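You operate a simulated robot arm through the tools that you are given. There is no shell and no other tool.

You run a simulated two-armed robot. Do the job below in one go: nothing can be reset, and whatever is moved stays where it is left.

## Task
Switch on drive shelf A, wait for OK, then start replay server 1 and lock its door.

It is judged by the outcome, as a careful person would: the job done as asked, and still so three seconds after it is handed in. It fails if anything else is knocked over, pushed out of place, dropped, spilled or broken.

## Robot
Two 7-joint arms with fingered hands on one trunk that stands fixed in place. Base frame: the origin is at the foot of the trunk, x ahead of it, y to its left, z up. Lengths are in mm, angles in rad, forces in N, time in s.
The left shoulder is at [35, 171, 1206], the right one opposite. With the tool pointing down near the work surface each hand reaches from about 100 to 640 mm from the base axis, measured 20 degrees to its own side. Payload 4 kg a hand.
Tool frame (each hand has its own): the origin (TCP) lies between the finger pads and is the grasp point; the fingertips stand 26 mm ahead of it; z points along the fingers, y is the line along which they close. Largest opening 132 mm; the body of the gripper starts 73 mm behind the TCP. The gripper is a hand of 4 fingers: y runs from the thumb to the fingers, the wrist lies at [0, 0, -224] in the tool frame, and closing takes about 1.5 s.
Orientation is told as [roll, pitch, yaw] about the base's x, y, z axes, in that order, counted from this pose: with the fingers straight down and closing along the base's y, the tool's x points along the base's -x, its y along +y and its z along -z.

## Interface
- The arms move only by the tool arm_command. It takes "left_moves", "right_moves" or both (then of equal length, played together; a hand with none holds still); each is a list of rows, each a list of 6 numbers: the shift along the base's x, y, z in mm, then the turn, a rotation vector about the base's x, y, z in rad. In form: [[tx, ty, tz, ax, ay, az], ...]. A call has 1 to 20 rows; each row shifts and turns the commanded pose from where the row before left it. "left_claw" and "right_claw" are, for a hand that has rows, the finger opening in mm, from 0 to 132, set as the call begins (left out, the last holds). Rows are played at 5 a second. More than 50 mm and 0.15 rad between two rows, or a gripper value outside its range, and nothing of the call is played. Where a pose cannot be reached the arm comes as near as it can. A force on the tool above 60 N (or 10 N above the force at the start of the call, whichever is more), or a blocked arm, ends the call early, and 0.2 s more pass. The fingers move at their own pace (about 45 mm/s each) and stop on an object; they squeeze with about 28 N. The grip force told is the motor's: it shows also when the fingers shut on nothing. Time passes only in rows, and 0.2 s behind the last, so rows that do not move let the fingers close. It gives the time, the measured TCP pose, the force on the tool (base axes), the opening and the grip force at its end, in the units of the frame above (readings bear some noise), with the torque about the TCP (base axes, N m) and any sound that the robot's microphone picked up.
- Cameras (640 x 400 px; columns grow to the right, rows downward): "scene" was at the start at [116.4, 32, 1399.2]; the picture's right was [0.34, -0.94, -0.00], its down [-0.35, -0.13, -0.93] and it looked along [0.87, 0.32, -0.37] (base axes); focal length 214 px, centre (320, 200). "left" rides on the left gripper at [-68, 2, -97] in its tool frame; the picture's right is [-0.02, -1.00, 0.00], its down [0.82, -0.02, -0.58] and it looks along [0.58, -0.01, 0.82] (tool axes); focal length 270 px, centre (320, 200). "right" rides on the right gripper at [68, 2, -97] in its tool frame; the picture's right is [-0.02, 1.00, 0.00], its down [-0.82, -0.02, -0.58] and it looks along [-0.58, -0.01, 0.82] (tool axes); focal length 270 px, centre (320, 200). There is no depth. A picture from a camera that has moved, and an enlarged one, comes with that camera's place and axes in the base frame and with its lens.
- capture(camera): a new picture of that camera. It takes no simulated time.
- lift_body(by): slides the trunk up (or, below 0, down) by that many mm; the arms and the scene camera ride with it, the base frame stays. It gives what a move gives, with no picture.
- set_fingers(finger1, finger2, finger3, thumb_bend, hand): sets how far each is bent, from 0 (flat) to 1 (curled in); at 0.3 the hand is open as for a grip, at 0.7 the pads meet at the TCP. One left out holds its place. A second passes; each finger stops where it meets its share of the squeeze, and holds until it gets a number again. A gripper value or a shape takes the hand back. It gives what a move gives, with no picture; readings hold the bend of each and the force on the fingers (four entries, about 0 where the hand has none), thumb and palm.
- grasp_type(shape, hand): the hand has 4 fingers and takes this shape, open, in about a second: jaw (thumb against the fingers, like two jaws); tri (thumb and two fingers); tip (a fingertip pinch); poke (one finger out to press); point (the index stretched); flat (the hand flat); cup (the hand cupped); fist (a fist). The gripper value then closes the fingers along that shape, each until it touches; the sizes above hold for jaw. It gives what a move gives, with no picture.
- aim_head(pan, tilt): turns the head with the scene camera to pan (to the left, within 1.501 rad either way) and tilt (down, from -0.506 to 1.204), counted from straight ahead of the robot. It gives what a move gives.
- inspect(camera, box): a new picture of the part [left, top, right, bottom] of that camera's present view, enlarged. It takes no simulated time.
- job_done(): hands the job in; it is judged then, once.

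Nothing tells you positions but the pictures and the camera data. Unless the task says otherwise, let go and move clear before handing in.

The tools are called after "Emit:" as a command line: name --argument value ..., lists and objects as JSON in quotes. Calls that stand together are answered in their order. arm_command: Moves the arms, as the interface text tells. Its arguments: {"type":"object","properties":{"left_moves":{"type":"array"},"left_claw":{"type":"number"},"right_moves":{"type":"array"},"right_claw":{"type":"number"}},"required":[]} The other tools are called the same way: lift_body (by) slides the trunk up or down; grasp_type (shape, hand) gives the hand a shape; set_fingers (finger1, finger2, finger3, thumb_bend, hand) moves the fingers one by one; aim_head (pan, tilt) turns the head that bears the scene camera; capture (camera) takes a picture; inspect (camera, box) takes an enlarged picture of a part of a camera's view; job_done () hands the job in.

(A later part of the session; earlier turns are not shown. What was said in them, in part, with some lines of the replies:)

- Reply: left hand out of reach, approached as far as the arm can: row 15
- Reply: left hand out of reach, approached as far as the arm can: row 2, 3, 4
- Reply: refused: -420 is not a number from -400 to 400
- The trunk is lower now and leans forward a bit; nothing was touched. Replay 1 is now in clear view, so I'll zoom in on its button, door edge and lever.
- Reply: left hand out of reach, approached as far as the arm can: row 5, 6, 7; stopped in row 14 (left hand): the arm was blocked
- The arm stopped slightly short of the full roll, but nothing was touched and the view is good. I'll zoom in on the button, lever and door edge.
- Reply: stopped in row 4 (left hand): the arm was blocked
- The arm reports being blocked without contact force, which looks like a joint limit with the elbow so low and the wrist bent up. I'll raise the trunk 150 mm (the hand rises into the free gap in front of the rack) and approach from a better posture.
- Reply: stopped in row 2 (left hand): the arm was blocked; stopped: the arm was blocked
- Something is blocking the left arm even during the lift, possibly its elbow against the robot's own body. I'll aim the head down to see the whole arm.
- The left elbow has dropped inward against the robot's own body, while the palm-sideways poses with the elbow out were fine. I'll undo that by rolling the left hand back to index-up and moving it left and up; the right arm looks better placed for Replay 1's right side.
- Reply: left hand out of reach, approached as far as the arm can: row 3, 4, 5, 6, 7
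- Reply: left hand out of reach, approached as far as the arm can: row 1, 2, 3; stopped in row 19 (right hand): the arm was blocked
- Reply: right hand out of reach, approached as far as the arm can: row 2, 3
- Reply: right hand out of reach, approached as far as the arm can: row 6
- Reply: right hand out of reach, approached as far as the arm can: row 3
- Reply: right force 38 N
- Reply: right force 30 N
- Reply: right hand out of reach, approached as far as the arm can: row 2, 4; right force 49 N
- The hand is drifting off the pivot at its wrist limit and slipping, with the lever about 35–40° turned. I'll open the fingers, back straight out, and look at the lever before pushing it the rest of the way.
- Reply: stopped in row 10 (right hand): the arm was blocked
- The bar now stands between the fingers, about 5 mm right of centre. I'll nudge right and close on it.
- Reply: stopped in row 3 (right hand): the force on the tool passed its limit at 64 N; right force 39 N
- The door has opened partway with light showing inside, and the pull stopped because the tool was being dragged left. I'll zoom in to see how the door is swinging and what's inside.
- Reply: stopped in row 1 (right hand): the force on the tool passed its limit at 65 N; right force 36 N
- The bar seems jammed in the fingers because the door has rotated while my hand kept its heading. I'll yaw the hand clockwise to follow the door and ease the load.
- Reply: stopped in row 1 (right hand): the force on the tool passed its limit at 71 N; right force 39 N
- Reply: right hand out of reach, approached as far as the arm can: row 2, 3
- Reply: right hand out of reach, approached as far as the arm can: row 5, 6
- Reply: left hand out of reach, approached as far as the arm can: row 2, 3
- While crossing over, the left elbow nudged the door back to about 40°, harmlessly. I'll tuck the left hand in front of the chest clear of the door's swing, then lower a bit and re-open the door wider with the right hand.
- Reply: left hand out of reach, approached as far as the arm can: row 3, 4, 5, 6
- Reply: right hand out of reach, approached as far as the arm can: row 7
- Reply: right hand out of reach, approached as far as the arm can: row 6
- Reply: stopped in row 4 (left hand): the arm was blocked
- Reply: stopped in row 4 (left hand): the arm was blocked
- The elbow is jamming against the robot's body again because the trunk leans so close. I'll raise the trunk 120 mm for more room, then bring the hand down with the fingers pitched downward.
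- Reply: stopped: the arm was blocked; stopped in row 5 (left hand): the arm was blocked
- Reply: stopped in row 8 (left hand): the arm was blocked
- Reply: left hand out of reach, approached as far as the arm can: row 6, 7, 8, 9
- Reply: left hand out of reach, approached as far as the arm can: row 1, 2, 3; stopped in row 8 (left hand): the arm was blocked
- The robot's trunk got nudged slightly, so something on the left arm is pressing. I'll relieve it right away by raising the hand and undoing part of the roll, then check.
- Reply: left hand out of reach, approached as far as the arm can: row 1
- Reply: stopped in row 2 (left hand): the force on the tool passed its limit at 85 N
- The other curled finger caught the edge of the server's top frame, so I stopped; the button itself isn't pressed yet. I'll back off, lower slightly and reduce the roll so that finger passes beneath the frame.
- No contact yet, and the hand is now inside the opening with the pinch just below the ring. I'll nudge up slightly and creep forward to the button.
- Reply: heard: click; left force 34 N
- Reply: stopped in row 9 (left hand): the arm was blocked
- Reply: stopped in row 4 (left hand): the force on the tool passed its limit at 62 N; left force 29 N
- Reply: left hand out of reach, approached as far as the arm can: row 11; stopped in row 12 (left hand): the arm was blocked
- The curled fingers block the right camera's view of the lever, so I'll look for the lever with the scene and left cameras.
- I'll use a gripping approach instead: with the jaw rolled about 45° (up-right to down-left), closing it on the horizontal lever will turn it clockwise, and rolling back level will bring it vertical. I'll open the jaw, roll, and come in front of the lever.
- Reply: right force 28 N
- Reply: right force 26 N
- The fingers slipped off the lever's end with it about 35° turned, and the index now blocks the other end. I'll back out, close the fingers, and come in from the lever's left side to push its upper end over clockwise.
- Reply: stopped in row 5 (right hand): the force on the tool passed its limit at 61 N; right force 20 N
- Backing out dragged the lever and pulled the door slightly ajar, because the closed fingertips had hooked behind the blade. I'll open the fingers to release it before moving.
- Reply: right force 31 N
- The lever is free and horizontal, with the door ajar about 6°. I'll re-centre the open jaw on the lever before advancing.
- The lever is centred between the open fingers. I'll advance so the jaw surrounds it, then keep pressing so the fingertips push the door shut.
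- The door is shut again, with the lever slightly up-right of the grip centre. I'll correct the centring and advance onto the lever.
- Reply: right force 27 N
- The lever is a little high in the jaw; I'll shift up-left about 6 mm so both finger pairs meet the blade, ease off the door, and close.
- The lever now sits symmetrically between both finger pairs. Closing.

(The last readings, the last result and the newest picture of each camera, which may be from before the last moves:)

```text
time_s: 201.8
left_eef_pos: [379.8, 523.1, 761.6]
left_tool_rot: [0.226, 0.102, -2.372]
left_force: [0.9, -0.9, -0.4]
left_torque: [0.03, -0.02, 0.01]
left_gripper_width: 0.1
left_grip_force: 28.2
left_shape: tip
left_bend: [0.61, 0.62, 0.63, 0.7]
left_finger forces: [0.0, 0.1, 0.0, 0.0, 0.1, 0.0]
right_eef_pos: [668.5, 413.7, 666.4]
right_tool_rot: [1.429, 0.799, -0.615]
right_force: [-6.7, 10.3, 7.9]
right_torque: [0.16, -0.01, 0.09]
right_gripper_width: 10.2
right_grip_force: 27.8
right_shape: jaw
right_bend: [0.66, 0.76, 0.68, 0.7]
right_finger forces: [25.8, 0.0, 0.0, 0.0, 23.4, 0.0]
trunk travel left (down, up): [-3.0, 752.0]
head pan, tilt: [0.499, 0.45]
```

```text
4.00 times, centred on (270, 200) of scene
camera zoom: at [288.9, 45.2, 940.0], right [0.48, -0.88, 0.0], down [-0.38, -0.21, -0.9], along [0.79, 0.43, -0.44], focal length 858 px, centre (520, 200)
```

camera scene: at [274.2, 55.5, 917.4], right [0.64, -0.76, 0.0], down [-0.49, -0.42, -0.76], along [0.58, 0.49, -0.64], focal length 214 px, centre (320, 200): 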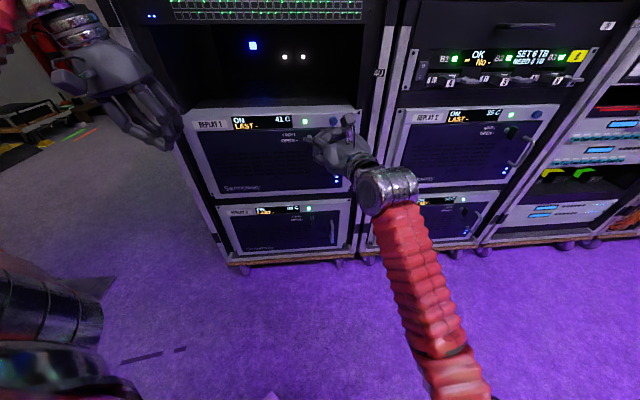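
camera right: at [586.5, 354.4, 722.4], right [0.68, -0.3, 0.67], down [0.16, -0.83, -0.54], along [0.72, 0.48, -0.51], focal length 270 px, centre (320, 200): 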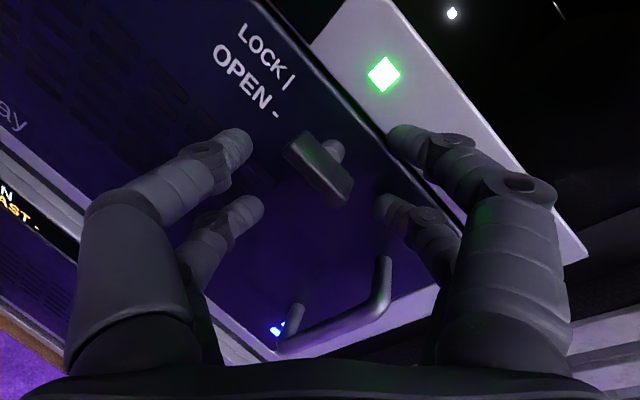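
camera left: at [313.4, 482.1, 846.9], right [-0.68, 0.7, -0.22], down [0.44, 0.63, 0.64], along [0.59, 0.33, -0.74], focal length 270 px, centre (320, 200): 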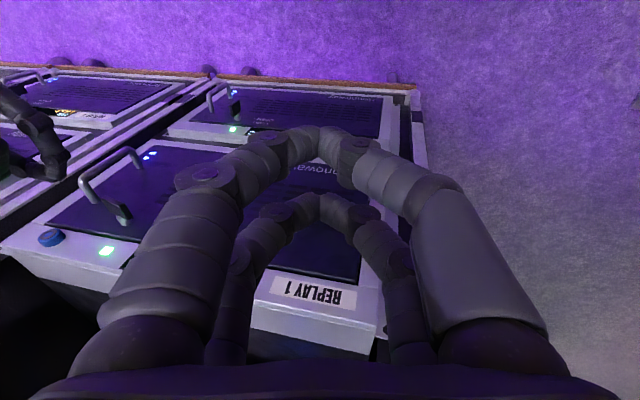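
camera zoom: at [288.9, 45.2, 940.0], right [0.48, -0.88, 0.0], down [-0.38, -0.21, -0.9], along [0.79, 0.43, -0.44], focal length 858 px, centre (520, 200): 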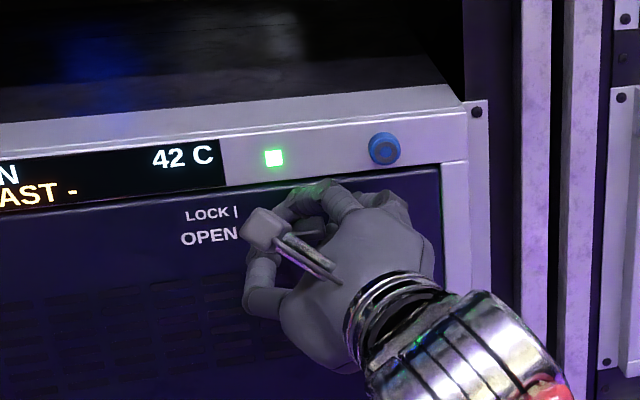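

Now index and thumb hold the lever's left end firmly, but the lower fingers could block the right end. I'll open the lower pair, then roll the hand clockwise while moving up along the arc.

Emit:
set_fingers --hand "right" --finger2 0.4 --finger3 0.4

Emit:
arm_command --right_moves '[[0, 0, 2, 0.037, 0.065, -0.008], [0, 0, 2, 0.037, 0.065, -0.008], [0, 0, 2, 0.037, 0.065, -0.008], [0, 0, 2, 0.037, 0.065, -0.008], [0, 0, 2, 0.037, 0.065, -0.008], [0, 0, 0, 0, 0, 0]]'

Emit:
inspect --camera "right" --box '[180, 60, 460, 260]'

Emit:
inspect --camera "scene" --box '[190, 150, 350, 250]'

```text
time_s: 202.8
left_eef_pos: [378.1, 521.7, 762.8]
left_tool_rot: [0.227, 0.104, -2.37]
left_force: [0.8, -0.1, -0.4]
left_torque: [0.0, -0.02, -0.03]
left_gripper_width: 0.0
left_grip_force: 28.0
left_shape: tip
left_bend: [0.61, 0.62, 0.63, 0.7]
left_finger forces: [0.0, 0.1, 0.1, 0.1, 0.0, 0.0]
right_eef_pos: [669.7, 412.5, 667.0]
right_tool_rot: [1.428, 0.798, -0.619]
right_force: [-9.8, 14.7, 10.0]
right_torque: [0.18, 0.07, -0.15]
right_gripper_width: 1.7
right_grip_force: 30.9
right_shape: fingers
right_bend: [0.63, 0.73, 0.4, 0.7]
right_finger forces: [29.9, 7.9, 0.1, 0.1, 23.5, 0.1]
trunk travel left (down, up): [-3.0, 752.0]
head pan, tilt: [0.499, 0.45]
```

```text
time_s: 204.2
left_eef_pos: [379.4, 521.8, 761.6]
left_tool_rot: [0.226, 0.102, -2.371]
left_force: [0.1, -0.6, 1.1]
left_torque: [-0.02, -0.04, 0.0]
left_gripper_width: 0.3
left_grip_force: 27.9
left_shape: tip
left_bend: [0.61, 0.62, 0.63, 0.7]
left_finger forces: [0.0, 0.1, 0.0, 0.1, 0.0, 0.0]
right_eef_pos: [670.8, 411.9, 675.4]
right_tool_rot: [1.308, 1.168, -0.764]
right_force: [-5.5, 9.6, 2.4]
right_torque: [-0.07, 0.31, -0.41]
right_gripper_width: 0.0
right_grip_force: 27.3
right_shape: fingers
right_bend: [0.63, 0.73, 0.4, 0.72]
right_finger forces: [24.4, 8.6, 0.2, 0.0, 22.2, 0.0]
trunk travel left (down, up): [-3.0, 752.0]
head pan, tilt: [0.499, 0.45]
```

```text
2.00 times, centred on (320, 160) of right
camera zoom: at [606.5, 345.3, 746.4], right [0.83, -0.43, 0.35], down [-0.07, -0.71, -0.7], along [0.56, 0.55, -0.62], focal length 541 px, centre (320, 280)
```

zoom: 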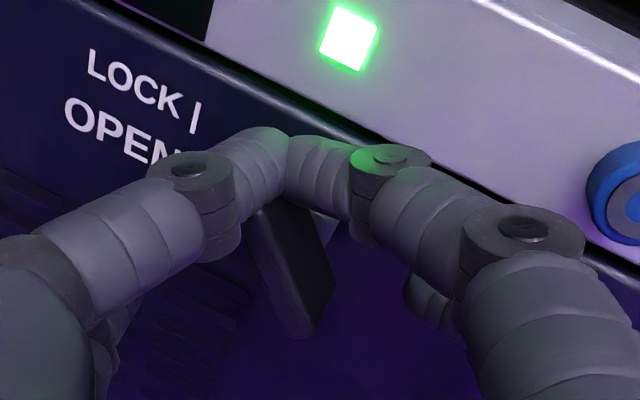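

```text
4.00 times, centred on (270, 200) of scene
camera zoom: at [289.6, 45.2, 939.6], right [0.48, -0.88, 0.0], down [-0.38, -0.21, -0.9], along [0.79, 0.43, -0.44], focal length 858 px, centre (520, 200)
```

zoom: 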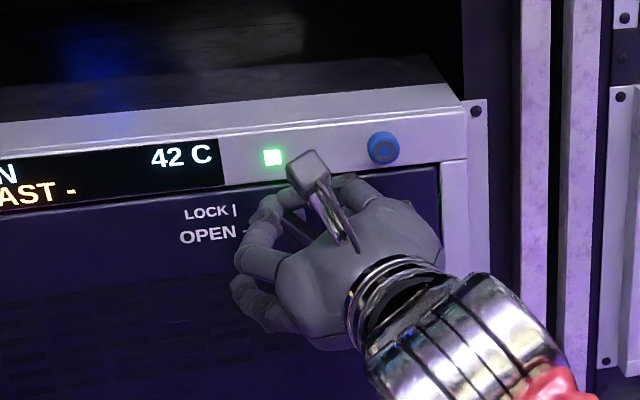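

The lever is turning well, about 40–45° now. I'll continue rolling toward vertical, moving slightly right and up.

Emit:
arm_command --right_moves '[[1.1, -1.1, 1.5, 0.042, 0.06, -0.005], [1.1, -1.1, 1.5, 0.042, 0.06, -0.005], [1.1, -1.1, 1, 0.042, 0.06, -0.005], [1.5, -1.5, 1, 0.042, 0.06, -0.005], [1.5, -1.5, 0, 0.042, 0.06, -0.005], [0, 0, 0, 0, 0, 0]]'

Emit:
inspect --camera "right" --box '[180, 60, 460, 260]'

Emit:
inspect --camera "scene" --box '[190, 150, 350, 250]'

```text
time_s: 205.6
left_eef_pos: [379.2, 521.3, 762.7]
left_tool_rot: [0.227, 0.102, -2.373]
left_force: [0.5, 0.9, 0.5]
left_torque: [0.01, 0.03, 0.04]
left_gripper_width: 0.0
left_grip_force: 27.6
left_shape: tip
left_bend: [0.61, 0.62, 0.63, 0.7]
left_finger forces: [0.0, 0.1, 0.0, 0.1, 0.0, 0.1]
right_eef_pos: [676.2, 404.1, 680.5]
right_tool_rot: [0.344, 1.503, -1.741]
right_force: [-8.4, -5.9, 3.5]
right_torque: [-0.06, -0.08, -0.19]
right_gripper_width: 0.2
right_grip_force: 5.3
right_shape: fingers
right_bend: [0.64, 0.7, 0.4, 0.72]
right_finger forces: [0.1, 9.9, 0.0, 0.0, 0.0, 0.0]
trunk travel left (down, up): [-3.0, 752.0]
head pan, tilt: [0.499, 0.45]
```

```text
2.00 times, centred on (320, 160) of right
camera zoom: at [631.9, 324.3, 752.8], right [0.87, -0.49, 0.0], down [-0.31, -0.55, -0.78], along [0.38, 0.68, -0.63], focal length 541 px, centre (320, 280)
```

zoom: 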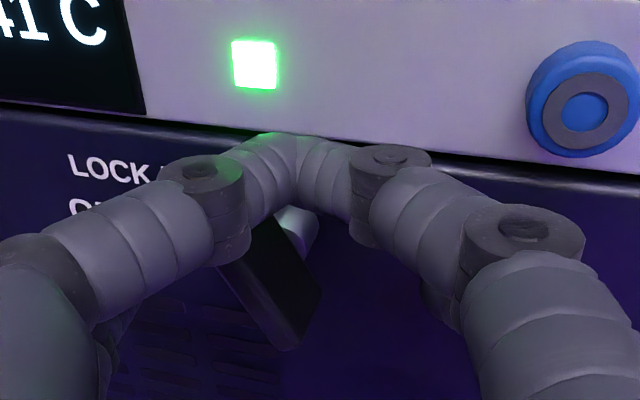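

```text
4.00 times, centred on (270, 200) of scene
camera zoom: at [289.2, 44.1, 939.9], right [0.48, -0.88, 0.0], down [-0.38, -0.21, -0.9], along [0.79, 0.43, -0.44], focal length 858 px, centre (520, 200)
```

zoom: 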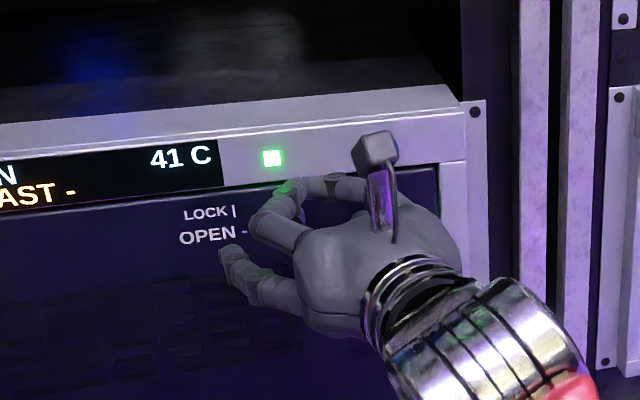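

The pair slipped off once the lever passed about 50°. Now the hand is level, so re-opening and closing with the lever centred should squeeze it the rest of the way to vertical; I'll open modestly and re-centre.

Emit:
arm_command --right_moves '[[-2, -3.5, 0, 0, 0, 0], [0, 0, 0, 0, 0, 0], [0, 0, 0, 0, 0, 0], [0, 0, 0, 0, 0, 0], [0, 0, 0, 0, 0, 0]]' --right_claw 46

Emit:
capture --camera "right"

Emit:
inspect --camera "scene" --box '[190, 150, 350, 250]'

```text
time_s: 206.8
left_eef_pos: [379.2, 521.3, 762.2]
left_tool_rot: [0.228, 0.101, -2.373]
left_force: [-0.6, -0.9, 0.3]
left_torque: [-0.02, 0.02, -0.01]
left_gripper_width: 0.1
left_grip_force: 28.0
left_shape: tip
left_bend: [0.61, 0.62, 0.63, 0.7]
left_finger forces: [0.0, 0.0, 0.0, 0.0, 0.0, 0.0]
right_eef_pos: [673.6, 402.7, 679.2]
right_tool_rot: [0.34, 1.499, -1.744]
right_force: [0.2, 0.0, -0.4]
right_torque: [0.01, 0.01, 0.02]
right_gripper_width: 45.4
right_grip_force: 0.2
right_shape: jaw
right_bend: [0.74, 0.73, 0.73, 0.7]
right_finger forces: [0.0, 0.0, 0.1, 0.1, 0.0, 0.1]
trunk travel left (down, up): [-3.0, 752.0]
head pan, tilt: [0.499, 0.45]
```

```text
taken
camera right: at [629.7, 321.8, 751.4], right [0.87, -0.49, 0.0], down [-0.31, -0.55, -0.78], along [0.38, 0.68, -0.63], focal length 270 px, centre (320, 200)
```

right: 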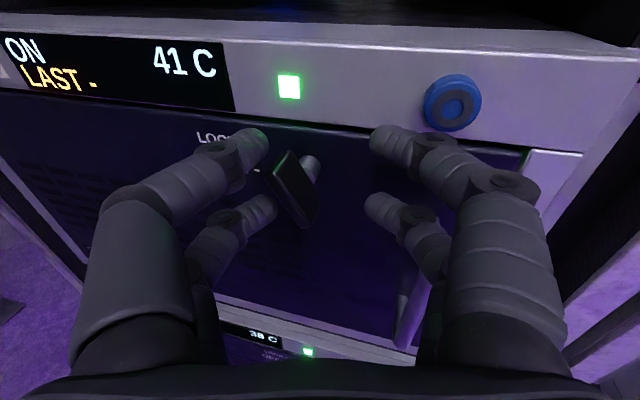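

```text
4.00 times, centred on (270, 200) of scene
camera zoom: at [290.0, 44.8, 939.5], right [0.48, -0.88, 0.0], down [-0.38, -0.21, -0.9], along [0.79, 0.43, -0.44], focal length 858 px, centre (520, 200)
```

zoom: 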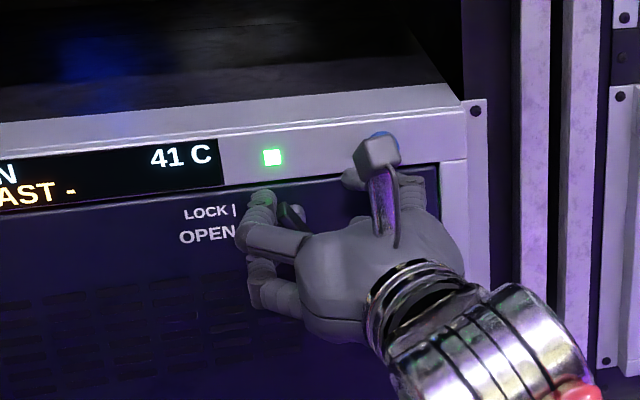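

The lever is already at about 60° toward vertical. I'll centre the jaw on it (left 12 mm, down 6 mm) and close.

Emit:
arm_command --right_moves '[[-5, 3, -3, 0, 0, 0], [-5, 3, -3, 0, 0, 0], [1, 1.8, 0, 0, 0, 0], [0, 0, 0, 0, 0, 0]]'

Emit:
capture --camera "right"

Emit:
arm_command --right_moves '[[0, 0, 0, 0, 0, 0], [0, 0, 0, 0, 0, 0], [0, 0, 0, 0, 0, 0], [0, 0, 0, 0, 0, 0], [0, 0, 0, 0, 0, 0], [0, 0, 0, 0, 0, 0]]' --right_claw 0

Emit:
inspect --camera "right" --box '[180, 60, 460, 260]'

Emit:
inspect --camera "scene" --box '[190, 150, 350, 250]'

```text
time_s: 207.8
left_eef_pos: [379.2, 522.4, 762.2]
left_tool_rot: [0.227, 0.1, -2.374]
left_force: [0.4, -0.8, -0.5]
left_torque: [-0.01, -0.02, -0.01]
left_gripper_width: 0.0
left_grip_force: 27.8
left_shape: tip
left_bend: [0.61, 0.62, 0.63, 0.7]
left_finger forces: [0.1, 0.1, 0.0, 0.0, 0.0, 0.0]
right_eef_pos: [664.1, 410.1, 672.4]
right_tool_rot: [0.338, 1.501, -1.745]
right_force: [-0.2, 0.4, 0.3]
right_torque: [-0.05, -0.02, -0.01]
right_gripper_width: 45.7
right_grip_force: 0.1
right_shape: jaw
right_bend: [0.74, 0.73, 0.73, 0.7]
right_finger forces: [0.0, 0.0, 0.0, 0.0, 0.1, 0.1]
trunk travel left (down, up): [-3.0, 752.0]
head pan, tilt: [0.499, 0.45]
```

```text
taken
camera right: at [619.7, 329.7, 744.4], right [0.87, -0.49, 0.0], down [-0.31, -0.55, -0.78], along [0.38, 0.68, -0.63], focal length 270 px, centre (320, 200)
```

right: 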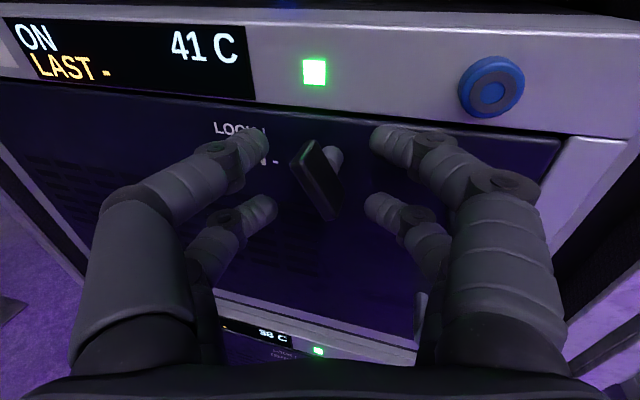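

```text
time_s: 209.2
left_eef_pos: [379.1, 522.0, 761.9]
left_tool_rot: [0.227, 0.1, -2.372]
left_force: [0.5, -0.4, -0.6]
left_torque: [-0.03, 0.01, 0.01]
left_gripper_width: 0.0
left_grip_force: 27.6
left_shape: tip
left_bend: [0.61, 0.62, 0.63, 0.7]
left_finger forces: [0.0, 0.0, 0.0, 0.1, 0.0, 0.0]
right_eef_pos: [665.9, 408.5, 672.7]
right_tool_rot: [0.361, 1.501, -1.726]
right_force: [2.5, -0.7, -2.6]
right_torque: [0.0, 0.01, -0.03]
right_gripper_width: 1.4
right_grip_force: 28.2
right_shape: jaw
right_bend: [0.65, 0.73, 0.67, 0.7]
right_finger forces: [0.0, 0.0, 0.0, 0.0, 0.1, 0.0]
trunk travel left (down, up): [-3.0, 752.0]
head pan, tilt: [0.499, 0.45]
```

```text
2.00 times, centred on (320, 160) of right
camera zoom: at [620.6, 328.9, 746.3], right [0.87, -0.49, 0.0], down [-0.31, -0.55, -0.78], along [0.38, 0.68, -0.63], focal length 541 px, centre (320, 280)
```

zoom: 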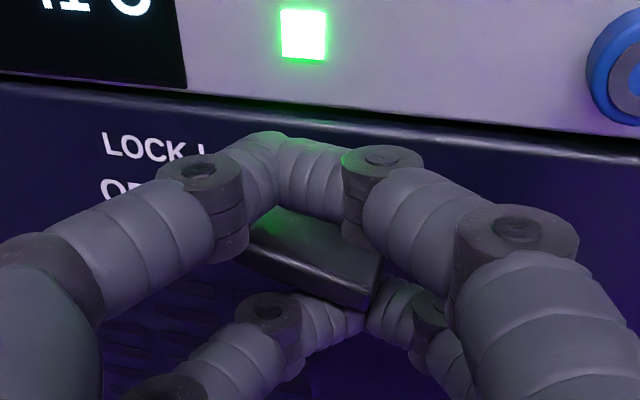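

```text
4.00 times, centred on (270, 200) of scene
camera zoom: at [290.2, 44.8, 939.5], right [0.48, -0.88, 0.0], down [-0.38, -0.21, -0.9], along [0.79, 0.43, -0.44], focal length 858 px, centre (520, 200)
```

zoom: 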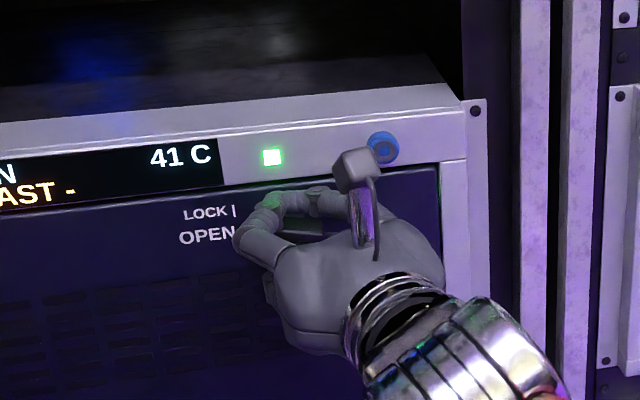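

Closing pushed it back to horizontal because the fingers meet left of centre, but this leaves the closed lower fingertips right beneath the lever's left half. I'll use them as a peg: move left a bit, in slightly, then push up along the arc to swing the lever vertical.

Emit:
arm_command --right_moves '[[-3, 3, -2, 0, 0, 0], [-3, 3, -1, 0, 0, 0], [3, 4.5, 0, 0, 0, 0], [0, 0, 0, 0, 0, 0]]'

Emit:
inspect --camera "right" --box '[180, 60, 460, 260]'

```text
time_s: 210.2
left_eef_pos: [379.6, 522.6, 761.2]
left_tool_rot: [0.228, 0.102, -2.371]
left_force: [0.1, -1.1, -0.5]
left_torque: [0.0, 0.02, -0.06]
left_gripper_width: 0.0
left_grip_force: 27.7
left_shape: tip
left_bend: [0.61, 0.62, 0.63, 0.7]
left_finger forces: [0.1, 0.0, 0.1, 0.0, 0.0, 0.0]
right_eef_pos: [662.7, 419.3, 668.2]
right_tool_rot: [0.338, 1.499, -1.747]
right_force: [-0.1, -0.4, 0.4]
right_torque: [0.01, 0.0, 0.01]
right_gripper_width: 0.9
right_grip_force: 28.4
right_shape: jaw
right_bend: [0.65, 0.73, 0.67, 0.7]
right_finger forces: [0.1, 0.0, 0.1, 0.0, 0.0, 0.0]
trunk travel left (down, up): [-3.0, 752.0]
head pan, tilt: [0.499, 0.45]
```

```text
2.00 times, centred on (320, 160) of right
camera zoom: at [618.3, 339.1, 741.2], right [0.87, -0.49, 0.0], down [-0.31, -0.55, -0.78], along [0.38, 0.68, -0.63], focal length 541 px, centre (320, 280)
```

zoom: 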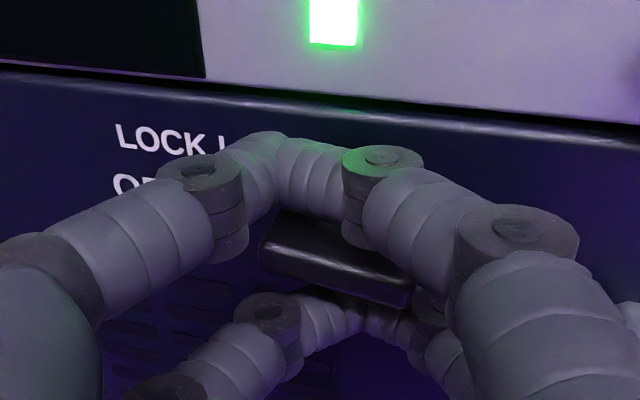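

The lower fingertips are under the wrong half, so instead I'll press the lever's right end down with the upper fingertips. I'll back straight out, curl the lower pair away, and reposition above the right end.

Emit:
arm_command --right_moves '[[-5, -9, 0, 0, 0, 0], [-7, -12, 0, 0, 0, 0], [-7, -12, 0, 0, 0, 0], [0, 0, 0, 0, 0, 0]]'

Emit:
set_fingers --hand "right" --finger2 0.3 --finger3 0.3

Emit:
set_fingers --hand "right" --finger2 1.0

Emit:
set_fingers --hand "right" --finger3 1.0

Emit:
capture --camera "right"

Emit:
inspect --camera "scene" --box '[190, 150, 350, 250]'

```text
time_s: 211.2
left_eef_pos: [379.2, 521.6, 762.9]
left_tool_rot: [0.228, 0.1, -2.372]
left_force: [0.4, -0.1, 0.4]
left_torque: [0.0, -0.01, -0.01]
left_gripper_width: 0.1
left_grip_force: 27.4
left_shape: tip
left_bend: [0.61, 0.62, 0.63, 0.7]
left_finger forces: [0.0, 0.0, 0.1, 0.1, 0.1, 0.0]
right_eef_pos: [641.5, 388.7, 671.8]
right_tool_rot: [0.355, 1.503, -1.725]
right_force: [0.7, -0.5, 0.9]
right_torque: [-0.02, 0.01, 0.0]
right_gripper_width: 1.2
right_grip_force: 28.0
right_shape: jaw
right_bend: [0.65, 0.73, 0.67, 0.7]
right_finger forces: [0.0, 0.1, 0.0, 0.1, 0.0, 0.1]
trunk travel left (down, up): [-3.0, 752.0]
head pan, tilt: [0.499, 0.45]
```

```text
time_s: 212.2
left_eef_pos: [378.5, 522.0, 762.2]
left_tool_rot: [0.227, 0.103, -2.371]
left_force: [0.8, -0.2, -0.9]
left_torque: [0.02, -0.02, 0.05]
left_gripper_width: 0.0
left_grip_force: 28.3
left_shape: tip
left_bend: [0.61, 0.62, 0.63, 0.7]
left_finger forces: [0.0, 0.1, 0.0, 0.0, 0.1, 0.0]
right_eef_pos: [641.0, 388.7, 671.4]
right_tool_rot: [0.36, 1.503, -1.722]
right_force: [-0.7, 1.0, 1.4]
right_torque: [-0.03, -0.09, -0.03]
right_gripper_width: 0.0
right_grip_force: 1.3
right_shape: fingers
right_bend: [0.65, 0.32, 0.3, 0.7]
right_finger forces: [0.1, 2.0, 0.1, 0.0, 0.0, 0.1]
trunk travel left (down, up): [-3.0, 752.0]
head pan, tilt: [0.499, 0.45]
```

```text
time_s: 213.2
left_eef_pos: [380.7, 521.5, 762.2]
left_tool_rot: [0.227, 0.101, -2.372]
left_force: [-0.4, -0.3, -0.3]
left_torque: [-0.02, -0.01, 0.02]
left_gripper_width: 0.1
left_grip_force: 27.4
left_shape: tip
left_bend: [0.61, 0.62, 0.63, 0.7]
left_finger forces: [0.1, 0.0, 0.1, 0.1, 0.0, 0.0]
right_eef_pos: [641.2, 389.5, 672.0]
right_tool_rot: [0.348, 1.503, -1.733]
right_force: [0.7, -0.1, -0.1]
right_torque: [0.02, -0.02, 0.04]
right_gripper_width: 0.0
right_grip_force: 0.0
right_shape: fingers
right_bend: [0.65, 1.0, 0.3, 0.7]
right_finger forces: [0.0, 0.1, 0.0, 0.0, 0.0, 0.0]
trunk travel left (down, up): [-3.0, 752.0]
head pan, tilt: [0.499, 0.45]
```

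```text
time_s: 214.2
left_eef_pos: [379.0, 522.3, 763.0]
left_tool_rot: [0.227, 0.1, -2.371]
left_force: [0.2, 0.7, -0.4]
left_torque: [0.0, -0.02, 0.04]
left_gripper_width: 0.0
left_grip_force: 28.4
left_shape: tip
left_bend: [0.61, 0.62, 0.63, 0.7]
left_finger forces: [0.0, 0.0, 0.0, 0.1, 0.0, 0.1]
right_eef_pos: [642.6, 388.2, 671.6]
right_tool_rot: [0.35, 1.502, -1.732]
right_force: [0.4, -0.4, 0.2]
right_torque: [-0.02, -0.01, 0.01]
right_gripper_width: 0.0
right_grip_force: 0.0
right_shape: fingers
right_bend: [0.65, 1.0, 0.87, 0.7]
right_finger forces: [0.1, 0.0, 0.0, 0.0, 0.0, 0.0]
trunk travel left (down, up): [-3.0, 752.0]
head pan, tilt: [0.499, 0.45]
```

```text
taken
camera right: at [597.7, 307.9, 744.4], right [0.87, -0.49, 0.0], down [-0.31, -0.55, -0.78], along [0.38, 0.68, -0.63], focal length 270 px, centre (320, 200)
```

right: 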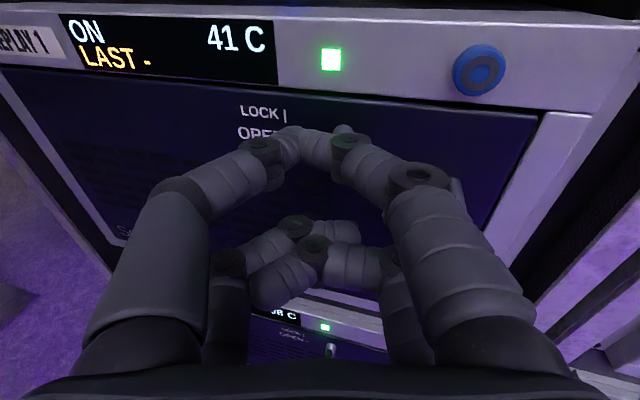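

```text
4.00 times, centred on (270, 200) of scene
camera zoom: at [290.0, 44.8, 939.6], right [0.48, -0.88, 0.0], down [-0.38, -0.21, -0.9], along [0.79, 0.43, -0.44], focal length 858 px, centre (520, 200)
```

zoom: 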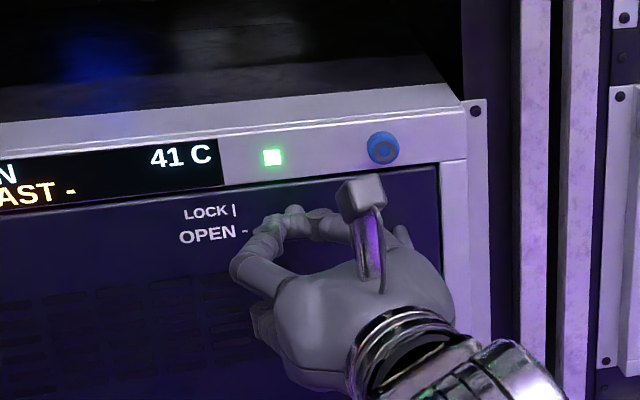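

Only the index–thumb pinch projects now and the door remains shut. I'll bring the pinch over the lever's right end and move in just above it.

Emit:
arm_command --right_moves '[[12, -7, -2, 0, 0, 0], [12, -7, -2, 0, 0, 0], [12, -7, -2, 0, 0, 0], [7, 12.5, 0, 0, 0, 0], [7, 12.5, 0, 0, 0, 0], [0, 0, 0, 0, 0, 0]]'

Emit:
capture --camera "right"

Emit:
inspect --camera "scene" --box '[190, 150, 350, 250]'

```text
time_s: 215.6
left_eef_pos: [379.4, 522.8, 761.3]
left_tool_rot: [0.227, 0.101, -2.371]
left_force: [0.5, 0.4, -0.1]
left_torque: [-0.01, -0.02, 0.0]
left_gripper_width: 0.0
left_grip_force: 28.0
left_shape: tip
left_bend: [0.61, 0.62, 0.63, 0.7]
left_finger forces: [0.0, 0.0, 0.1, 0.0, 0.0, 0.1]
right_eef_pos: [693.3, 391.6, 662.9]
right_tool_rot: [0.357, 1.501, -1.729]
right_force: [0.5, 0.3, 0.1]
right_torque: [0.04, -0.01, -0.02]
right_gripper_width: 0.2
right_grip_force: 0.0
right_shape: fingers
right_bend: [0.65, 1.0, 0.88, 0.7]
right_finger forces: [0.0, 0.0, 0.0, 0.1, 0.0, 0.0]
trunk travel left (down, up): [-3.0, 752.0]
head pan, tilt: [0.499, 0.45]
```

```text
taken
camera right: at [648.2, 310.9, 735.9], right [0.87, -0.49, 0.0], down [-0.31, -0.55, -0.78], along [0.38, 0.68, -0.63], focal length 270 px, centre (320, 200)
```

right: 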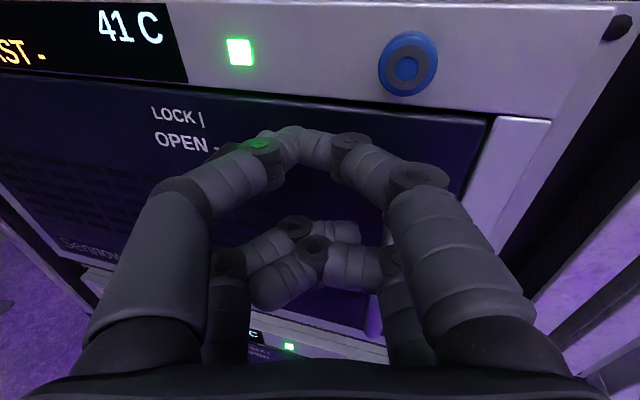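

```text
4.00 times, centred on (270, 200) of scene
camera zoom: at [290.0, 44.8, 939.5], right [0.48, -0.88, 0.0], down [-0.38, -0.21, -0.9], along [0.79, 0.43, -0.44], focal length 858 px, centre (520, 200)
```

zoom: 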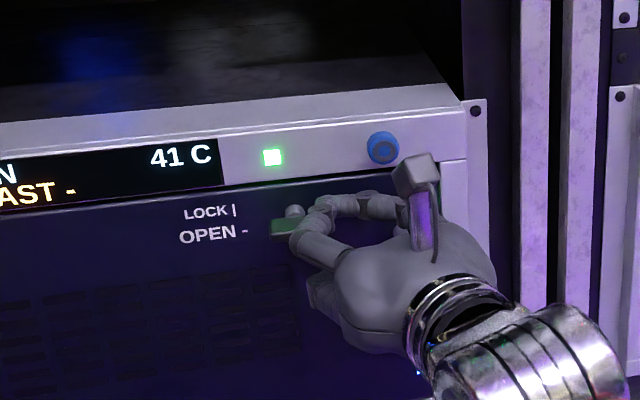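

The pinch is above the lever's right end. I'll press downward along the arc in small steps.

Emit:
arm_command --right_moves '[[0, 0, -6, 0, 0, 0], [0, 0, -6, 0, 0, 0], [1.5, -1.5, -5, 0, 0, 0], [1, -1, -6, 0, 0, 0], [0, 0, 0, 0, 0, 0]]'

Emit:
capture --camera "right"

Emit:
inspect --camera "scene" --box '[190, 150, 350, 250]'

```text
time_s: 216.8
left_eef_pos: [379.1, 522.0, 763.0]
left_tool_rot: [0.224, 0.103, -2.371]
left_force: [0.2, -0.5, 1.2]
left_torque: [-0.01, 0.01, -0.01]
left_gripper_width: 0.0
left_grip_force: 28.1
left_shape: tip
left_bend: [0.61, 0.62, 0.63, 0.7]
left_finger forces: [0.0, 0.0, 0.0, 0.0, 0.0, 0.0]
right_eef_pos: [694.7, 388.9, 640.0]
right_tool_rot: [0.348, 1.501, -1.737]
right_force: [0.1, -2.4, 1.5]
right_torque: [0.05, 0.01, 0.05]
right_gripper_width: 0.0
right_grip_force: 0.9
right_shape: fingers
right_bend: [0.65, 1.0, 0.88, 0.7]
right_finger forces: [0.0, 0.1, 0.1, 0.0, 1.8, 0.1]
trunk travel left (down, up): [-3.0, 752.0]
head pan, tilt: [0.499, 0.45]
```

```text
taken
camera right: at [650.4, 308.5, 712.8], right [0.87, -0.49, 0.0], down [-0.31, -0.55, -0.78], along [0.38, 0.68, -0.63], focal length 270 px, centre (320, 200)
```

right: 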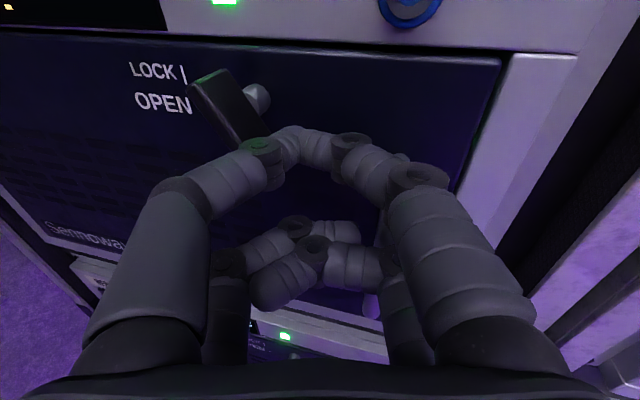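

```text
4.00 times, centred on (270, 200) of scene
camera zoom: at [290.0, 44.7, 939.6], right [0.48, -0.88, 0.0], down [-0.38, -0.21, -0.9], along [0.79, 0.43, -0.44], focal length 858 px, centre (520, 200)
```

zoom: 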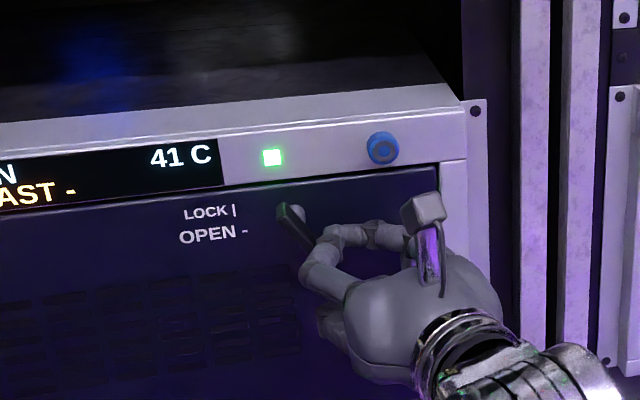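

That works: the lever is around 45–50° now. I'll continue down and then leftward to bring it fully vertical.

Emit:
arm_command --right_moves '[[-0.7, 0.7, -5, 0, 0, 0], [-2, 2, -5, 0, 0, 0], [-2.8, 2.8, -4.5, 0, 0, 0], [-3, 3, -3, 0, 0, 0], [-3, 3, -1, 0, 0, 0], [0, 0, 0, 0, 0, 0]]'

Emit:
capture --camera "right"

Emit:
inspect --camera "scene" --box '[190, 150, 350, 250]'

```text
time_s: 218.2
left_eef_pos: [380.6, 521.6, 761.9]
left_tool_rot: [0.225, 0.103, -2.371]
left_force: [-0.7, 0.1, -0.3]
left_torque: [0.02, -0.02, 0.05]
left_gripper_width: 0.3
left_grip_force: 28.1
left_shape: tip
left_bend: [0.61, 0.62, 0.63, 0.7]
left_finger forces: [0.0, 0.0, 0.1, 0.1, 0.1, 0.0]
right_eef_pos: [684.8, 400.7, 621.4]
right_tool_rot: [0.344, 1.498, -1.74]
right_force: [-1.1, 0.3, 0.5]
right_torque: [0.0, -0.01, 0.01]
right_gripper_width: 0.1
right_grip_force: 0.1
right_shape: fingers
right_bend: [0.65, 1.0, 0.88, 0.7]
right_finger forces: [0.0, 0.0, 0.0, 0.1, 0.0, 0.0]
trunk travel left (down, up): [-3.0, 752.0]
head pan, tilt: [0.499, 0.45]
```

```text
taken
camera right: at [639.7, 319.6, 694.6], right [0.87, -0.49, 0.0], down [-0.31, -0.55, -0.78], along [0.38, 0.68, -0.63], focal length 270 px, centre (320, 200)
```

right: 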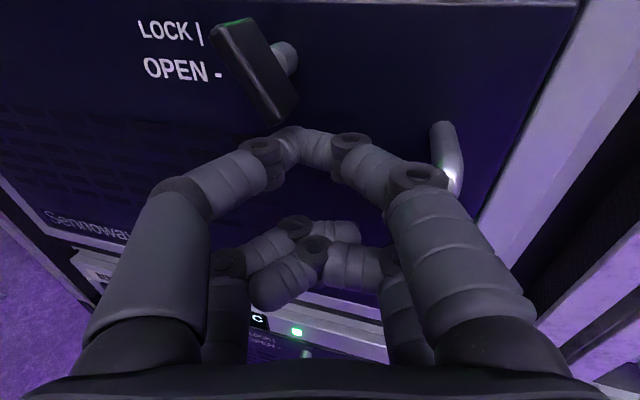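

```text
4.00 times, centred on (270, 200) of scene
camera zoom: at [290.0, 44.8, 939.6], right [0.48, -0.88, 0.0], down [-0.38, -0.21, -0.9], along [0.79, 0.43, -0.44], focal length 858 px, centre (520, 200)
```

zoom: 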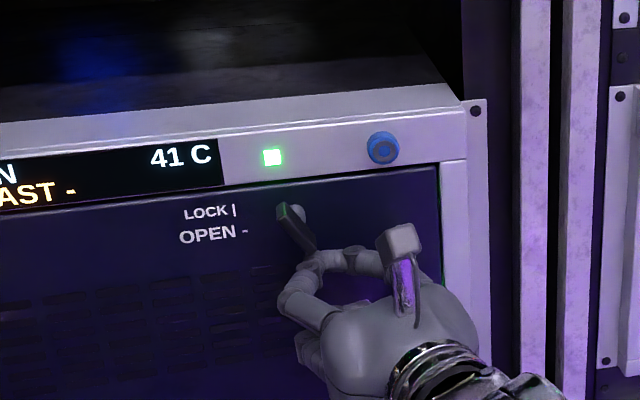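

The lever stands at about 55–60° and the pinch has slid just below its end. I'll move right, up a little, and then push the end leftward.

Emit:
arm_command --right_moves '[[6, -6, 0, 0, 0, 0], [6, -6, 4, 0, 0, 0], [0, 0, 7, 0, 0, 0], [0, 0, 4, 0, 0, 0], [0, 0, 0, 0, 0, 0]]'

Emit:
capture --camera "right"

```text
time_s: 219.4
left_eef_pos: [380.1, 522.0, 761.0]
left_tool_rot: [0.228, 0.102, -2.372]
left_force: [0.8, -1.3, -0.6]
left_torque: [-0.01, -0.03, -0.01]
left_gripper_width: 0.2
left_grip_force: 28.3
left_shape: tip
left_bend: [0.61, 0.62, 0.63, 0.7]
left_finger forces: [0.0, 0.0, 0.0, 0.1, 0.0, 0.1]
right_eef_pos: [697.1, 387.9, 637.7]
right_tool_rot: [0.358, 1.502, -1.727]
right_force: [0.1, 0.1, -0.1]
right_torque: [0.02, 0.0, 0.03]
right_gripper_width: 0.0
right_grip_force: 0.0
right_shape: fingers
right_bend: [0.65, 1.0, 0.88, 0.7]
right_finger forces: [0.0, 0.1, 0.0, 0.1, 0.0, 0.1]
trunk travel left (down, up): [-3.0, 752.0]
head pan, tilt: [0.499, 0.45]
```

```text
taken
camera right: at [651.8, 307.0, 710.3], right [0.87, -0.49, 0.0], down [-0.31, -0.55, -0.78], along [0.38, 0.68, -0.63], focal length 270 px, centre (320, 200)
```

right: 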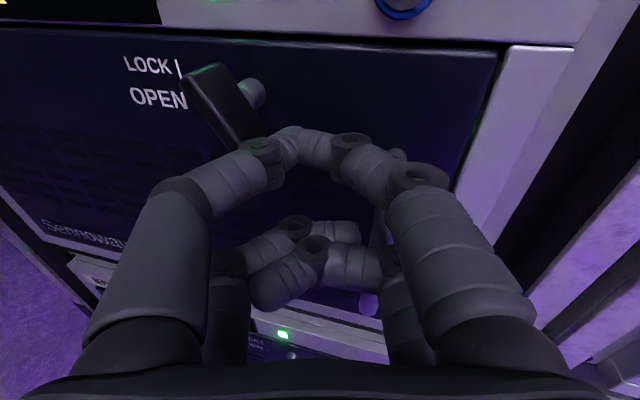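

The pinch is now to the right of the lever's lower end. I'll push it left.

Emit:
arm_command --right_moves '[[-3, 3, -1, 0, 0, 0], [-3.5, 3.5, -2, 0, 0, 0], [-3.5, 3.5, -2, 0, 0, 0], [-3.5, 3.5, -1, 0, 0, 0], [0, 0, 0, 0, 0, 0]]'

Emit:
capture --camera "right"

Emit:
inspect --camera "scene" --box '[190, 150, 350, 250]'

```text
time_s: 220.6
left_eef_pos: [380.0, 520.8, 762.7]
left_tool_rot: [0.225, 0.102, -2.372]
left_force: [-0.8, -0.2, -0.1]
left_torque: [-0.01, 0.03, 0.0]
left_gripper_width: 0.2
left_grip_force: 28.3
left_shape: tip
left_bend: [0.61, 0.62, 0.63, 0.7]
left_finger forces: [0.0, 0.0, 0.1, 0.1, 0.0, 0.1]
right_eef_pos: [684.1, 400.1, 632.2]
right_tool_rot: [0.355, 1.506, -1.732]
right_force: [5.0, -24.6, 8.8]
right_torque: [0.57, 0.24, 0.34]
right_gripper_width: 0.1
right_grip_force: 13.2
right_shape: fingers
right_bend: [0.62, 1.0, 0.88, 0.71]
right_finger forces: [0.0, 0.0, 0.1, 0.0, 25.5, 0.1]
trunk travel left (down, up): [-3.0, 752.0]
head pan, tilt: [0.499, 0.45]
```

```text
taken
camera right: at [639.2, 319.3, 705.4], right [0.87, -0.5, 0.0], down [-0.31, -0.54, -0.78], along [0.38, 0.68, -0.63], focal length 270 px, centre (320, 200)
```

right: 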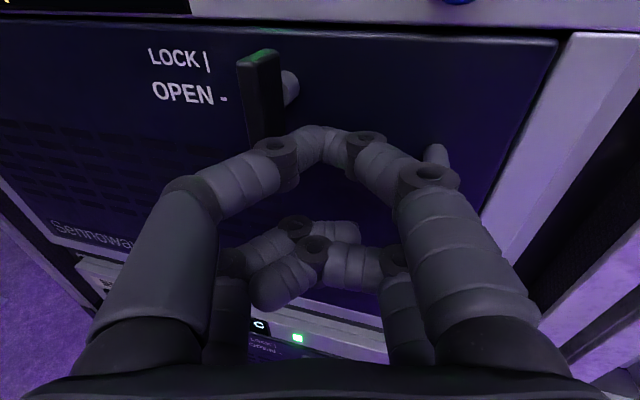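

```text
4.00 times, centred on (270, 200) of scene
camera zoom: at [289.6, 43.0, 939.9], right [0.48, -0.88, 0.0], down [-0.38, -0.21, -0.9], along [0.79, 0.43, -0.43], focal length 858 px, centre (520, 200)
```

zoom: 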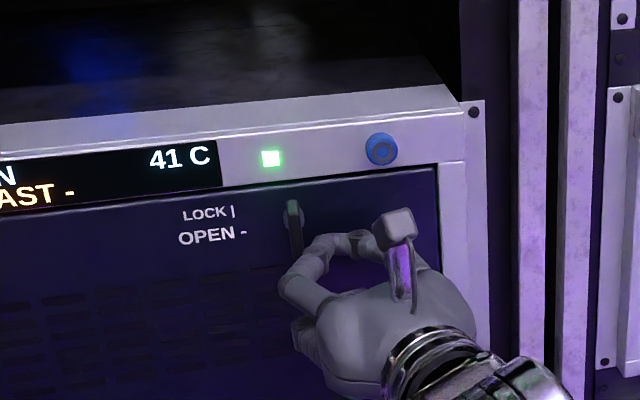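

The lever is vertical and hitting its stop (25 N). I'll ease right to release it and back straight out.

Emit:
arm_command --right_moves '[[4, -4, 0, 0, 0, 0], [4, -4, -1, 0, 0, 0], [-4, -8, 0, 0, 0, 0], [-8, -14, 0, 0, 0, 0], [-8, -14, 0, 0, 0, 0], [-10, -18, 0, 0, 0, 0], [-10, -20, 0, 0, 0, 0], [-10, -25, 0, 0, 0, 0], [-10, -25, 0, 0, 0, 0], [0, 0, 0, 0, 0, 0]]'

Emit:
inspect --camera "scene" --box '[190, 150, 350, 250]'

Emit:
capture --camera "right"

```text
time_s: 222.8
left_eef_pos: [378.1, 522.0, 762.1]
left_tool_rot: [0.227, 0.101, -2.371]
left_force: [0.9, 0.9, -0.2]
left_torque: [0.02, 0.02, 0.0]
left_gripper_width: 0.0
left_grip_force: 28.1
left_shape: tip
left_bend: [0.61, 0.62, 0.63, 0.7]
left_finger forces: [0.0, 0.0, 0.0, 0.0, 0.0, 0.0]
right_eef_pos: [627.4, 271.8, 631.5]
right_tool_rot: [0.351, 1.503, -1.728]
right_force: [-0.4, 0.2, 0.1]
right_torque: [0.01, -0.01, 0.07]
right_gripper_width: 0.0
right_grip_force: 0.0
right_shape: fingers
right_bend: [0.64, 1.0, 0.88, 0.7]
right_finger forces: [0.1, 0.0, 0.0, 0.0, 0.1, 0.1]
trunk travel left (down, up): [-3.0, 752.0]
head pan, tilt: [0.499, 0.45]
```

```text
4.00 times, centred on (270, 200) of scene
camera zoom: at [289.9, 44.9, 939.6], right [0.48, -0.88, 0.0], down [-0.38, -0.21, -0.9], along [0.79, 0.43, -0.44], focal length 858 px, centre (520, 200)
```

zoom: 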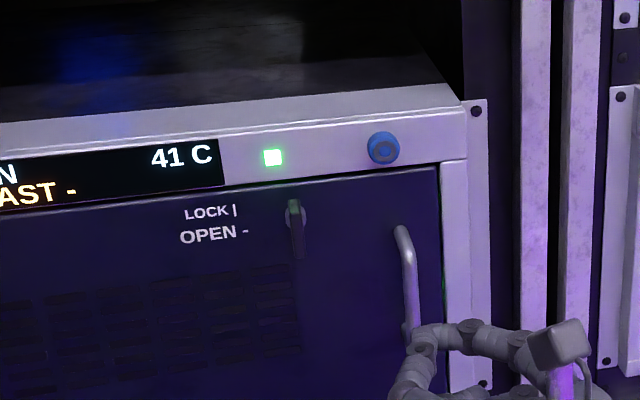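

```text
taken
camera right: at [583.3, 190.9, 705.4], right [0.87, -0.49, 0.0], down [-0.31, -0.55, -0.78], along [0.38, 0.68, -0.63], focal length 270 px, centre (320, 200)
```

right: 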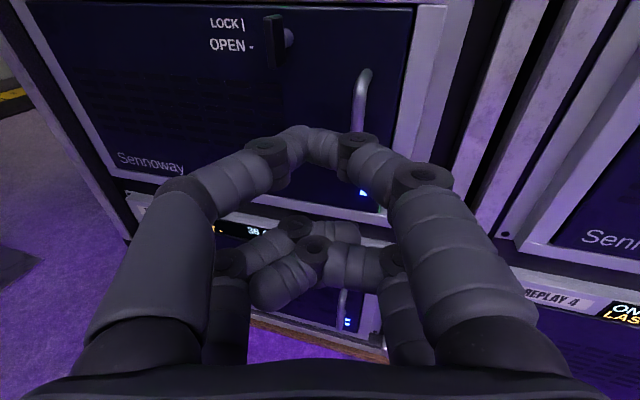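

The lever is vertical at LOCK, the door is shut and the display still reads ON. I'll draw the right hand farther back and do a last check of everything, including shelf A.

Emit:
arm_command --right_moves '[[-8, -30, 0, 0, 0, 0], [-8, -35, 0, 0, 0, 0], [-8, -35, 0, 0, 0, 0], [-5, -35, 0, 0, 0, 0], [0, -35, 0, 0, 0, 0], [0, 0, 0, 0, 0, 0], [0, 0, 0, 0, 0, 0], [0, 0, 0, 0, 0, 0], [0, 0, 0, 0, 0, 0], [0, 0, 0, 0, 0, 0]]'

Emit:
capture --camera "scene"

Emit:
inspect --camera "scene" --box '[80, 140, 320, 290]'

Emit:
inspect --camera "scene" --box '[240, 180, 320, 230]'

Emit:
aim_head --pan 0.55 --tilt -0.1

Emit:
capture --camera "scene"

```text
time_s: 225.0
left_eef_pos: [379.5, 521.6, 763.0]
left_tool_rot: [0.228, 0.102, -2.372]
left_force: [0.2, 0.1, 0.3]
left_torque: [0.0, 0.01, 0.0]
left_gripper_width: 0.1
left_grip_force: 27.7
left_shape: tip
left_bend: [0.61, 0.62, 0.63, 0.7]
left_finger forces: [0.0, 0.1, 0.0, 0.0, 0.0, 0.1]
right_eef_pos: [598.9, 99.2, 632.4]
right_tool_rot: [0.351, 1.503, -1.732]
right_force: [-0.3, 0.2, 0.2]
right_torque: [-0.01, 0.0, 0.01]
right_gripper_width: 0.0
right_grip_force: 0.1
right_shape: fingers
right_bend: [0.64, 1.0, 0.88, 0.7]
right_finger forces: [0.0, 0.0, 0.0, 0.0, 0.0, 0.1]
trunk travel left (down, up): [-3.0, 752.0]
head pan, tilt: [0.499, 0.45]
```

```text
taken
camera scene: at [289.9, 44.7, 939.6], right [0.48, -0.88, 0.0], down [-0.38, -0.21, -0.9], along [0.79, 0.43, -0.44], focal length 214 px, centre (320, 200)
```

scene: 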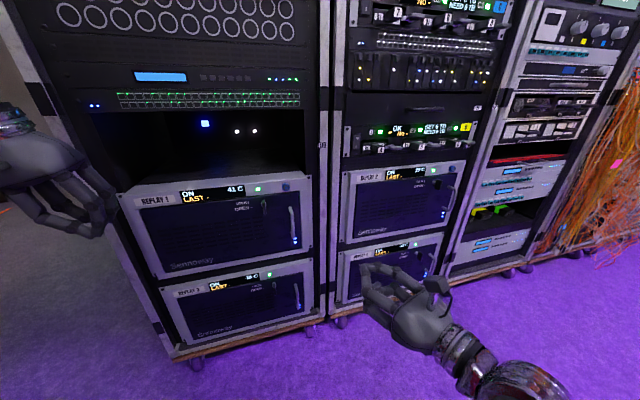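

```text
2.67 times, centred on (200, 215) of scene
camera zoom: at [289.9, 44.7, 939.6], right [0.48, -0.88, 0.0], down [-0.38, -0.21, -0.9], along [0.79, 0.43, -0.44], focal length 572 px, centre (640, 160)
```

zoom: 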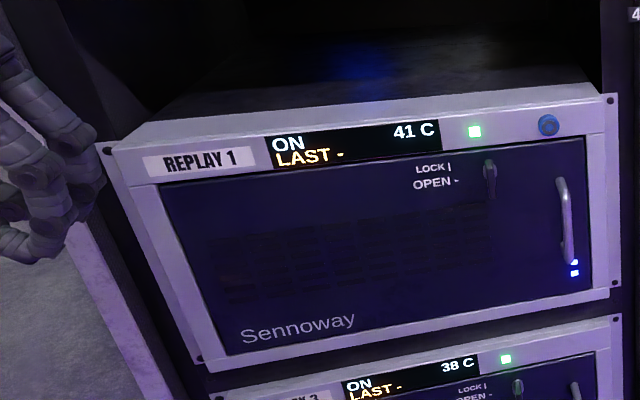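

```text
8.00 times, centred on (280, 205) of scene
camera zoom: at [289.9, 44.7, 939.6], right [0.48, -0.88, 0.0], down [-0.38, -0.21, -0.9], along [0.79, 0.43, -0.44], focal length 1716 px, centre (640, 160)
```

zoom: 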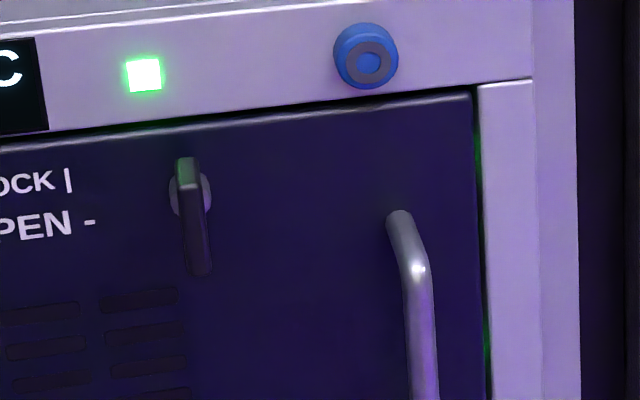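

```text
time_s: 225.9
left_eef_pos: [378.9, 522.9, 762.0]
left_tool_rot: [0.226, 0.102, -2.371]
left_force: [0.2, -0.3, 0.5]
left_torque: [0.01, 0.02, -0.01]
left_gripper_width: 0.0
left_grip_force: 28.0
left_shape: tip
left_bend: [0.61, 0.62, 0.63, 0.7]
left_finger forces: [0.1, 0.0, 0.0, 0.0, 0.0, 0.0]
right_eef_pos: [599.4, 99.9, 631.9]
right_tool_rot: [0.349, 1.504, -1.734]
right_force: [0.0, 0.2, 0.0]
right_torque: [-0.01, 0.04, 0.01]
right_gripper_width: 0.1
right_grip_force: 0.0
right_shape: fingers
right_bend: [0.64, 1.0, 0.88, 0.7]
right_finger forces: [0.1, 0.0, 0.0, 0.1, 0.0, 0.0]
trunk travel left (down, up): [-3.0, 752.0]
head pan, tilt: [0.55, -0.099]
```

```text
taken
camera scene: at [283.5, 46.2, 990.0], right [0.52, -0.85, 0.0], down [0.08, 0.05, -1.0], along [0.85, 0.52, 0.1], focal length 214 px, centre (320, 200)
```

scene: 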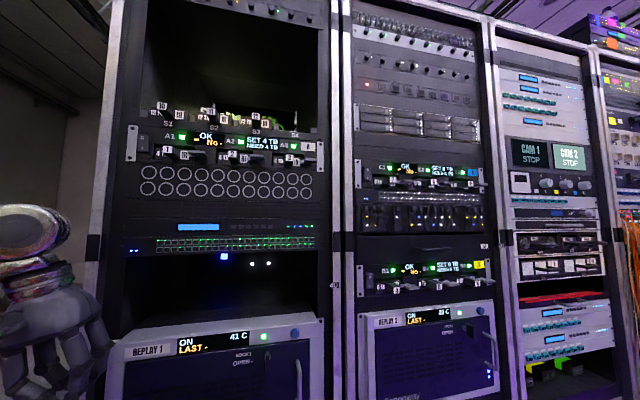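

Shelf A reads OK, Replay 1 reads ON with its door shut and lever at LOCK, CAM 1 now has signal, and nothing else looks disturbed. Both hands are clear, so I'm handing the job in.

Emit:
job_done

```text
The job is handed in.
```

Drive shelf A is on and reads OK. Replay server 1 is running and reads ON, and its door is shut with the lever turned to LOCK. I waited for shelf A to show OK before starting the server.

- **Start button:** Replay 1's power button is behind its door, so I turned the lever to OPEN, pressed the button inside, then closed and locked the door again.
- **Temperature:** Replay 1 reached 43 C while the door was open and had come down to 41 C at the last check. The other servers I could read show between 32 and 38 C.
- **CAM 1:** The CAM 1 monitor read NO SIGNAL at the start and now reads STOP.
- **Contacts:** A finger caught Replay 1's top frame once, and the left elbow nudged the open door a few times. Locking took several tries, and one of them pulled the door slightly open before I shut it again. In the final pictures nothing looks damaged or out of place.

Both hands were empty and clear of the racks when I handed the job in.
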